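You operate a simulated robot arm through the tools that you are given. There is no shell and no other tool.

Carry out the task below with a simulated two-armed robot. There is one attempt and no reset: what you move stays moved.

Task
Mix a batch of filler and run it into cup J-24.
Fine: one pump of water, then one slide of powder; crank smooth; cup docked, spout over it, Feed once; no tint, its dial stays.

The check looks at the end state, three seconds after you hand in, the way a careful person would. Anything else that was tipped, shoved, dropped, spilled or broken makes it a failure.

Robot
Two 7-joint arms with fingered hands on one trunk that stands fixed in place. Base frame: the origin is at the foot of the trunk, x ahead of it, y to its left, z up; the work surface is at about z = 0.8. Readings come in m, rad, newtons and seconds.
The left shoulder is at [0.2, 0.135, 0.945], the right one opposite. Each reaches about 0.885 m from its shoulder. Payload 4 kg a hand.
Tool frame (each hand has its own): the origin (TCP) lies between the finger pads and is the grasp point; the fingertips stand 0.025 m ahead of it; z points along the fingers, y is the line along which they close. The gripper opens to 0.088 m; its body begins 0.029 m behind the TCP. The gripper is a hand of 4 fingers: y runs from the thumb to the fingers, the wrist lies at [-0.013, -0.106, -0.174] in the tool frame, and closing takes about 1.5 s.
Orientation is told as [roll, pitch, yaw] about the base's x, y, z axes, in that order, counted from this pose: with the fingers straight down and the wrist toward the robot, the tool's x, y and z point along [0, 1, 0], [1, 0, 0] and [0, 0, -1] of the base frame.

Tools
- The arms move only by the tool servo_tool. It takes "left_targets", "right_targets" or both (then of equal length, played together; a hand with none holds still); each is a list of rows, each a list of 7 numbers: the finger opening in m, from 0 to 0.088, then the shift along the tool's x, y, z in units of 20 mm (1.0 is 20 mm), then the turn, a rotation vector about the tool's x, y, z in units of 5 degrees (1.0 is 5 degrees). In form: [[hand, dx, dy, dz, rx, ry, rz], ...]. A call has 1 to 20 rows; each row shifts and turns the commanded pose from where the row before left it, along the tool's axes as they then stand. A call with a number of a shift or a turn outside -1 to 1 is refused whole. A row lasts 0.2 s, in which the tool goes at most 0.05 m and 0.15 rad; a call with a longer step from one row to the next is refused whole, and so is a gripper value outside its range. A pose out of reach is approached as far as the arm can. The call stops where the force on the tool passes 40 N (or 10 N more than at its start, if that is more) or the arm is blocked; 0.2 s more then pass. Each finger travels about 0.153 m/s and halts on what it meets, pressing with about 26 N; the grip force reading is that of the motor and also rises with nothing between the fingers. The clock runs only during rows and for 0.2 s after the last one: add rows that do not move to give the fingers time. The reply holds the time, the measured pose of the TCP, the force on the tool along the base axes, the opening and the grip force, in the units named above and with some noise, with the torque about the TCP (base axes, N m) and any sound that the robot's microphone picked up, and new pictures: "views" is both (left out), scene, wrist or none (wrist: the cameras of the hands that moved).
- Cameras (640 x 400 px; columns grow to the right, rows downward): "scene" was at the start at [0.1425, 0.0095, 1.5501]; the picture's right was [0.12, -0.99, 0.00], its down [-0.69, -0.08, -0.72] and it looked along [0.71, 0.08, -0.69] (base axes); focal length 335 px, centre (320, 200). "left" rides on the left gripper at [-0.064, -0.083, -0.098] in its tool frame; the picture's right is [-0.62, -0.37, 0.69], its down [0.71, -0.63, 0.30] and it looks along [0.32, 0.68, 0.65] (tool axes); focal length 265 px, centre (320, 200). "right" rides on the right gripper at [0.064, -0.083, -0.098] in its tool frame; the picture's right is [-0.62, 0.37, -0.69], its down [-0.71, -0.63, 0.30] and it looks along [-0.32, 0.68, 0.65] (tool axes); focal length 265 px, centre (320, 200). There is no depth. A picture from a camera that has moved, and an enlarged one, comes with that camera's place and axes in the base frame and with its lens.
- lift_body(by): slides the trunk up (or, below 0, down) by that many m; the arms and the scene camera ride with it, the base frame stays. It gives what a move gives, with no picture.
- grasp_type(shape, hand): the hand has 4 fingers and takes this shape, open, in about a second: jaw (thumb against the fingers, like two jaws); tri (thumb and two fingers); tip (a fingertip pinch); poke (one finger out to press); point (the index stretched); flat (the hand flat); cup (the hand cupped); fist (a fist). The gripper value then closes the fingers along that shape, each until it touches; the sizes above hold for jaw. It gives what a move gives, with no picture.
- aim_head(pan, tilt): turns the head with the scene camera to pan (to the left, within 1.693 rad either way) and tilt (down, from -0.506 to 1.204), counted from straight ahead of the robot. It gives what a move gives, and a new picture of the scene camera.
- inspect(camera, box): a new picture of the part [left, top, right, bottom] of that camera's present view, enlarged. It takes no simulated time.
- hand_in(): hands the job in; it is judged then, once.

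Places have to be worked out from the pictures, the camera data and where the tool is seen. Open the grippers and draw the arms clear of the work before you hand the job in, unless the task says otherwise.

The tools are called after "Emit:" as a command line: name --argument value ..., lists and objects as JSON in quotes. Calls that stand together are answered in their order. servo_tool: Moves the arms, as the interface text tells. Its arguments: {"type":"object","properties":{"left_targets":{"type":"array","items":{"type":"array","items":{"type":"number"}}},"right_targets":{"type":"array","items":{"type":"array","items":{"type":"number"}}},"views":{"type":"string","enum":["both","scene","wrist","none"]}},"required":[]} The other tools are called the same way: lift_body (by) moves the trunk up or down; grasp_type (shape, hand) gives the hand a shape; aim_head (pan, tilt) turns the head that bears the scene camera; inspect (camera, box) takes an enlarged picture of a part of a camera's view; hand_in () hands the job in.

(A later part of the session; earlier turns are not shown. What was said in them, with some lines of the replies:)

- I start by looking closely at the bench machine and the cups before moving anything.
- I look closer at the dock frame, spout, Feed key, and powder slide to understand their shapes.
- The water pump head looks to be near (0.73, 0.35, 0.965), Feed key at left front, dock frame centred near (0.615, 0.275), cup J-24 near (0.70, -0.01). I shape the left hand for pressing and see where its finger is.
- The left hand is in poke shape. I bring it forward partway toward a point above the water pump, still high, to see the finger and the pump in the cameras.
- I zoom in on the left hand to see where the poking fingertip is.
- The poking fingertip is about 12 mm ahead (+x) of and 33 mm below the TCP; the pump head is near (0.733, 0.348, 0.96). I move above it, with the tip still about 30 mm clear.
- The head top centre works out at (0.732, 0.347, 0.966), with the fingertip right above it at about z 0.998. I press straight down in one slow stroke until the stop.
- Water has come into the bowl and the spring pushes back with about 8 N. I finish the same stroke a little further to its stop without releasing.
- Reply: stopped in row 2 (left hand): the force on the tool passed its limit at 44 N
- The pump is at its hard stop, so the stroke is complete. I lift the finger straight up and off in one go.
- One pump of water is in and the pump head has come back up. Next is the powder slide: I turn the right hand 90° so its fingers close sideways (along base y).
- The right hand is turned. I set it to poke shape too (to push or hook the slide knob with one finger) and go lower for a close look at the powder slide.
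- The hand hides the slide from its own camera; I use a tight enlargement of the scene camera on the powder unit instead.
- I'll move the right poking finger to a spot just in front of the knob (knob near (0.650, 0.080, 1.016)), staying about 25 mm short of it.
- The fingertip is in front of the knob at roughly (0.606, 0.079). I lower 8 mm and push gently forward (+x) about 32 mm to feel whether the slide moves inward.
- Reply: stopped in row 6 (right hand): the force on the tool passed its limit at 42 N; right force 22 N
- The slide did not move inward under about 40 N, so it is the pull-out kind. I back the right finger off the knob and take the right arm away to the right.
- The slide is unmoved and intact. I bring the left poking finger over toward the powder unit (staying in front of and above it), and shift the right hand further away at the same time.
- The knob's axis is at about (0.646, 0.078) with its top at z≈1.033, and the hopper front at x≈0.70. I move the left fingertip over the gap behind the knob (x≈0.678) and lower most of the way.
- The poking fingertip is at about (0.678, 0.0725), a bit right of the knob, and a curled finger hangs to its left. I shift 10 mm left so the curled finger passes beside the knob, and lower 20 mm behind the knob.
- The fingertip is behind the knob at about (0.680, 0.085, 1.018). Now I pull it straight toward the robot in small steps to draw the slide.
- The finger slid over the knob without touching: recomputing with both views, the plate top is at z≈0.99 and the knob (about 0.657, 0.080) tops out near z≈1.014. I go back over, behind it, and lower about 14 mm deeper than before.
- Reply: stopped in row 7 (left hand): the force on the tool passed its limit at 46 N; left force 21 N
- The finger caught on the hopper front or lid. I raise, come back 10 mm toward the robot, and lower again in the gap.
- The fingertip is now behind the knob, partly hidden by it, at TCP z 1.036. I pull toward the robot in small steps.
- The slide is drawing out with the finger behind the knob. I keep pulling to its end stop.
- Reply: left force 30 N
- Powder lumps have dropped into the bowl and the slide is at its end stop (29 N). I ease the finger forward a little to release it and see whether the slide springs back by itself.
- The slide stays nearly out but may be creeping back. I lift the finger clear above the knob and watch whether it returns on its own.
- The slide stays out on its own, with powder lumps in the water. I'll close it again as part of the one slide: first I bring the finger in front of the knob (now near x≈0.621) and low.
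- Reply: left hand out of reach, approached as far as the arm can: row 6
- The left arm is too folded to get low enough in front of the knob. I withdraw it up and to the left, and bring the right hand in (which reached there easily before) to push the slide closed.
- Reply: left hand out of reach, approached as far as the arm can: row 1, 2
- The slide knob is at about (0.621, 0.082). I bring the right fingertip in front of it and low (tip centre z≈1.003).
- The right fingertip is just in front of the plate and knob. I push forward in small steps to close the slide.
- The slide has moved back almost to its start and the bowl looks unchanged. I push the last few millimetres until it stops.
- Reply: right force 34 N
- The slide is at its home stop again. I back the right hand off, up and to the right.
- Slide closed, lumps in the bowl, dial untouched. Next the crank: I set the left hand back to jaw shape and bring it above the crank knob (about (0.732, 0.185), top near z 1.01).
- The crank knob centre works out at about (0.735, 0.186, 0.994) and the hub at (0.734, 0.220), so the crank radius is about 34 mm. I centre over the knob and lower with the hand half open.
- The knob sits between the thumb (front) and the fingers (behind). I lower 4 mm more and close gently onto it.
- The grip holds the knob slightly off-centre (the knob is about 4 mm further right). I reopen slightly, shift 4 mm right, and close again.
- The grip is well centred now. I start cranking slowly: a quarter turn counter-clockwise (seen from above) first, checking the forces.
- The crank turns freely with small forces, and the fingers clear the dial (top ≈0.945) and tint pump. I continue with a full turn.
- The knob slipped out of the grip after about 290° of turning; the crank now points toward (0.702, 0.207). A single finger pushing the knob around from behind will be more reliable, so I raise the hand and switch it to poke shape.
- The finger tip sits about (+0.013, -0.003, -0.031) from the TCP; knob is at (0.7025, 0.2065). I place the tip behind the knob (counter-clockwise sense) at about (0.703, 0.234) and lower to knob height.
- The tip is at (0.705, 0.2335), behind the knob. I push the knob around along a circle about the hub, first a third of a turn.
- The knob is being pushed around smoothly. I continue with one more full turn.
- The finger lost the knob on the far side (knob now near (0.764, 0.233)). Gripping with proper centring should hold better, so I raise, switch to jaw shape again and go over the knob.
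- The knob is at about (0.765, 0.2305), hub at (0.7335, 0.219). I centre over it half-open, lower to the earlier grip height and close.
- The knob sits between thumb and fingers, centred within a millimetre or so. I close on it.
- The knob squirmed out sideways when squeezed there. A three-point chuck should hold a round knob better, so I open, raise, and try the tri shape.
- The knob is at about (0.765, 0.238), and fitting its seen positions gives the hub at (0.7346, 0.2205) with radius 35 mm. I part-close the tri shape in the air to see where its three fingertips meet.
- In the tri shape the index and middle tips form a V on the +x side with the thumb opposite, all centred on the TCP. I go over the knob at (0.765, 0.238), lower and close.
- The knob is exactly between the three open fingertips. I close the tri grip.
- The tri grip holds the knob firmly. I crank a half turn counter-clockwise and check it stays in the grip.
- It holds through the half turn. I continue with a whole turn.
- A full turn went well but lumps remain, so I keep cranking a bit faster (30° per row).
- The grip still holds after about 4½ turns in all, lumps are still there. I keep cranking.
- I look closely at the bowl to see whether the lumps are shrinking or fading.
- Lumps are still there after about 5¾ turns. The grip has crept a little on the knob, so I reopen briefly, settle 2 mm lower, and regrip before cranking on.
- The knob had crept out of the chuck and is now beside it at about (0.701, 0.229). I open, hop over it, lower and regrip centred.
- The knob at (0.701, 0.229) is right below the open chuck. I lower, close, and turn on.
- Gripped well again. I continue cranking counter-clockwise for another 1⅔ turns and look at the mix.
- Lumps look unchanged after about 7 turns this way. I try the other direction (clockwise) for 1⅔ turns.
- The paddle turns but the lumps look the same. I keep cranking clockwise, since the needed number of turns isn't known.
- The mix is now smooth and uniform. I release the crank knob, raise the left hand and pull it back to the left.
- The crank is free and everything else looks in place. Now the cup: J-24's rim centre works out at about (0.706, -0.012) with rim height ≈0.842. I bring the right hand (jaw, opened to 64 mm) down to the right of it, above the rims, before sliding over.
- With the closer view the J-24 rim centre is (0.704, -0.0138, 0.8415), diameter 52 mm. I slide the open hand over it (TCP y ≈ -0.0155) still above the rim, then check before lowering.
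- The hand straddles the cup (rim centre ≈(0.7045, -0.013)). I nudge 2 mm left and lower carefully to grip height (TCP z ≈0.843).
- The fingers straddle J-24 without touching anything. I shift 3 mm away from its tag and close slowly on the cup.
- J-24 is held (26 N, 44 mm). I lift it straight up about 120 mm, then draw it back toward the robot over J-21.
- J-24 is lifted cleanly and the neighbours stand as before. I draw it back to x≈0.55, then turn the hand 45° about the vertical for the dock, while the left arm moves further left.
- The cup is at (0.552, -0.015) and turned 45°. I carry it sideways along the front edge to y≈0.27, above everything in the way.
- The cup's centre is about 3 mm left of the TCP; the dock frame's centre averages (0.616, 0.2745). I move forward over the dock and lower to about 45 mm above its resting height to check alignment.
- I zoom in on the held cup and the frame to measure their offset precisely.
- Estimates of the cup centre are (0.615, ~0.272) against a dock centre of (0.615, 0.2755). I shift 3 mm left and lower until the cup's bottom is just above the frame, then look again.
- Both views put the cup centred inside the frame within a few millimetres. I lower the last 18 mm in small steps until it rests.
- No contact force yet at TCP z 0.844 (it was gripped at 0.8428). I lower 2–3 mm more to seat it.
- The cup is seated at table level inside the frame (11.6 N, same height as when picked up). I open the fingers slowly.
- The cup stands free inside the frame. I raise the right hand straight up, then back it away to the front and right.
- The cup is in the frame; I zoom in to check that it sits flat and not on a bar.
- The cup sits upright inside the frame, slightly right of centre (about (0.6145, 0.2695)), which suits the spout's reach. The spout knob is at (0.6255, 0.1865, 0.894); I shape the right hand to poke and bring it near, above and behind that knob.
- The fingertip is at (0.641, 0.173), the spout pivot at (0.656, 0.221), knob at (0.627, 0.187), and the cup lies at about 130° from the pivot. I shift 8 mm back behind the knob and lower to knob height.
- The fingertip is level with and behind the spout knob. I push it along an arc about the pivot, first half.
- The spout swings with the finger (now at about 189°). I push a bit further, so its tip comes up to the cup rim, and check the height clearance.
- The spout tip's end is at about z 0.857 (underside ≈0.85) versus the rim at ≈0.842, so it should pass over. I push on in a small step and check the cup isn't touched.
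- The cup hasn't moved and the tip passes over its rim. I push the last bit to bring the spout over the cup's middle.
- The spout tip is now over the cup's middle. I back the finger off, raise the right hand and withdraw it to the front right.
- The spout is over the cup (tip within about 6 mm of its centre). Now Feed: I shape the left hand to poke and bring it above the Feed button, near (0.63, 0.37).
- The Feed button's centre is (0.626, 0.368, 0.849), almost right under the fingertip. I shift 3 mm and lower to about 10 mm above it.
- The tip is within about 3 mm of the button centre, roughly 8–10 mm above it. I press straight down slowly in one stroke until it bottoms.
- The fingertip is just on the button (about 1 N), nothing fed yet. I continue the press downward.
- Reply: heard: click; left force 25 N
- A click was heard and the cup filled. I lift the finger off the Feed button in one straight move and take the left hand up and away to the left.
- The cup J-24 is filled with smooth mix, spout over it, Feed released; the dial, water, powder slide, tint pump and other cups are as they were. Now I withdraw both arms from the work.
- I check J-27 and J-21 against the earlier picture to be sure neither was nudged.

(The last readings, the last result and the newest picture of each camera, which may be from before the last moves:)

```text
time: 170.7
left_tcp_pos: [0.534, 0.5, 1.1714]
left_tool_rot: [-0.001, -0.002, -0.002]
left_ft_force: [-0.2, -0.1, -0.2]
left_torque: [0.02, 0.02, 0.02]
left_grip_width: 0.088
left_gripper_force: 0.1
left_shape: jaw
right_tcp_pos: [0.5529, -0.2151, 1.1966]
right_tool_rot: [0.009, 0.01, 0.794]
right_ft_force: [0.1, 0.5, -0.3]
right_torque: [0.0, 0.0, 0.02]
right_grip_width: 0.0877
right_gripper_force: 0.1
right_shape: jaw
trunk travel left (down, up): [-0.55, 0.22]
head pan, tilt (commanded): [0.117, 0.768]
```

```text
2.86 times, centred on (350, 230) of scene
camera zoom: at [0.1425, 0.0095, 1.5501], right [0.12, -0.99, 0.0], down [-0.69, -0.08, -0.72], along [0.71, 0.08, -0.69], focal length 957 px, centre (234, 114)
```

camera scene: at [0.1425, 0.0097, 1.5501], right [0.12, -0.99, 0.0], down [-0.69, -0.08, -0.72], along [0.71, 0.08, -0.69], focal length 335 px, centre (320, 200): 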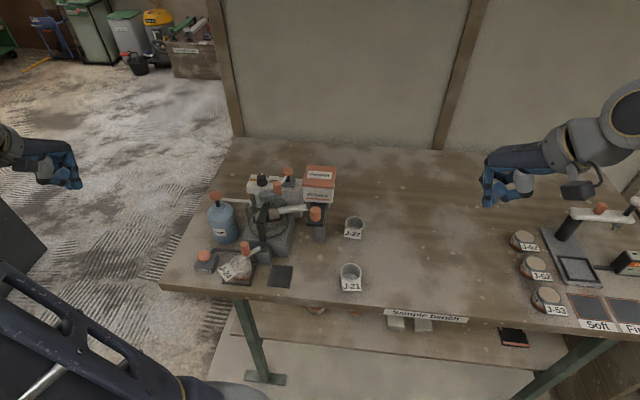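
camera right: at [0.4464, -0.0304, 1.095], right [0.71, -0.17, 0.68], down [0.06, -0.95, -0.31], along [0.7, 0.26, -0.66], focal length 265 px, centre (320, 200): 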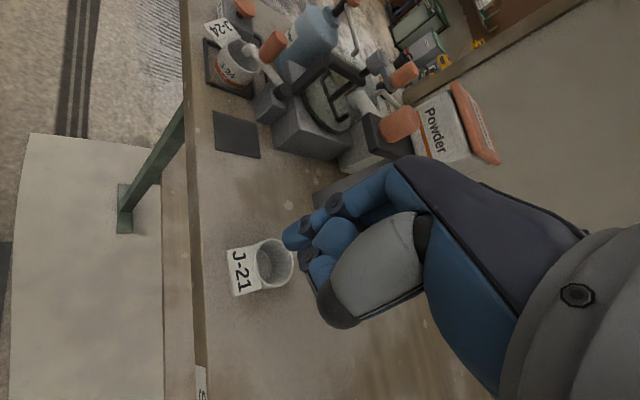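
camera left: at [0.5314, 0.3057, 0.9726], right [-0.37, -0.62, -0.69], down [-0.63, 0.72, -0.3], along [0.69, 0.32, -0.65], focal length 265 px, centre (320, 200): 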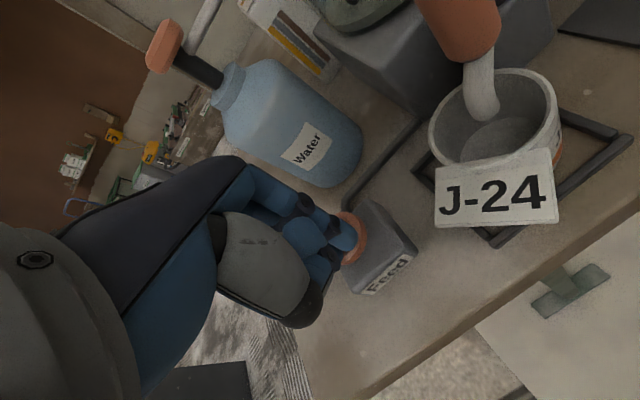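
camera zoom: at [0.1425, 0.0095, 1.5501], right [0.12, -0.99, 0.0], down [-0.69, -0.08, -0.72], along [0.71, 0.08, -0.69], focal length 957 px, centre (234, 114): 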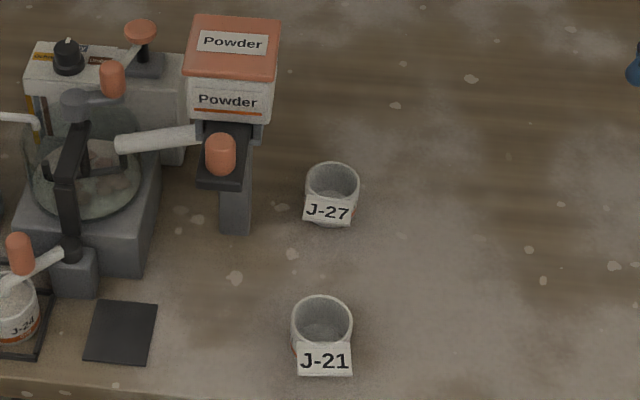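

Everything matches: J-24 docked and filled, spout over it, slide and dial as found, J-21/J-27 untouched, hands open and clear. I hand the job in.

Emit:
hand_in

```text
The job is handed in.
```

I've handed the job in: cup J-24 is in the dock frame with the batch run into it, and the spout is over it. I don't have the check's verdict.

- **Water:** one full pump, and the pump head came back up.
- **Powder:** one pull of the slide to its stop. It has no spring, so I pushed it back to where it started. No second dose showed in the bowl.
- **Crank:** about 7 turns one way and 3 the other, until the lumps disappeared and the colour went even. The fingers slipped off the knob a few times and I had to regrip it.
- **Cup:** J-24 stands flat and upright inside the frame. It is a few millimetres right of the frame's centre, and the spout tip is about 6 mm off the cup's centre.
- **Feed:** pressed once with a click, and the cup filled.
- **Tint:** the dial and tint pump were never touched, and the other cups are where they were.

**Possible problem:** after Feed lowered the level in the bowl, flat brown patches showed in what was left there. The mix looked uniform before feeding and what is in the cup looks smooth. I can't rule out that some powder in the bowl was not fully mixed in.
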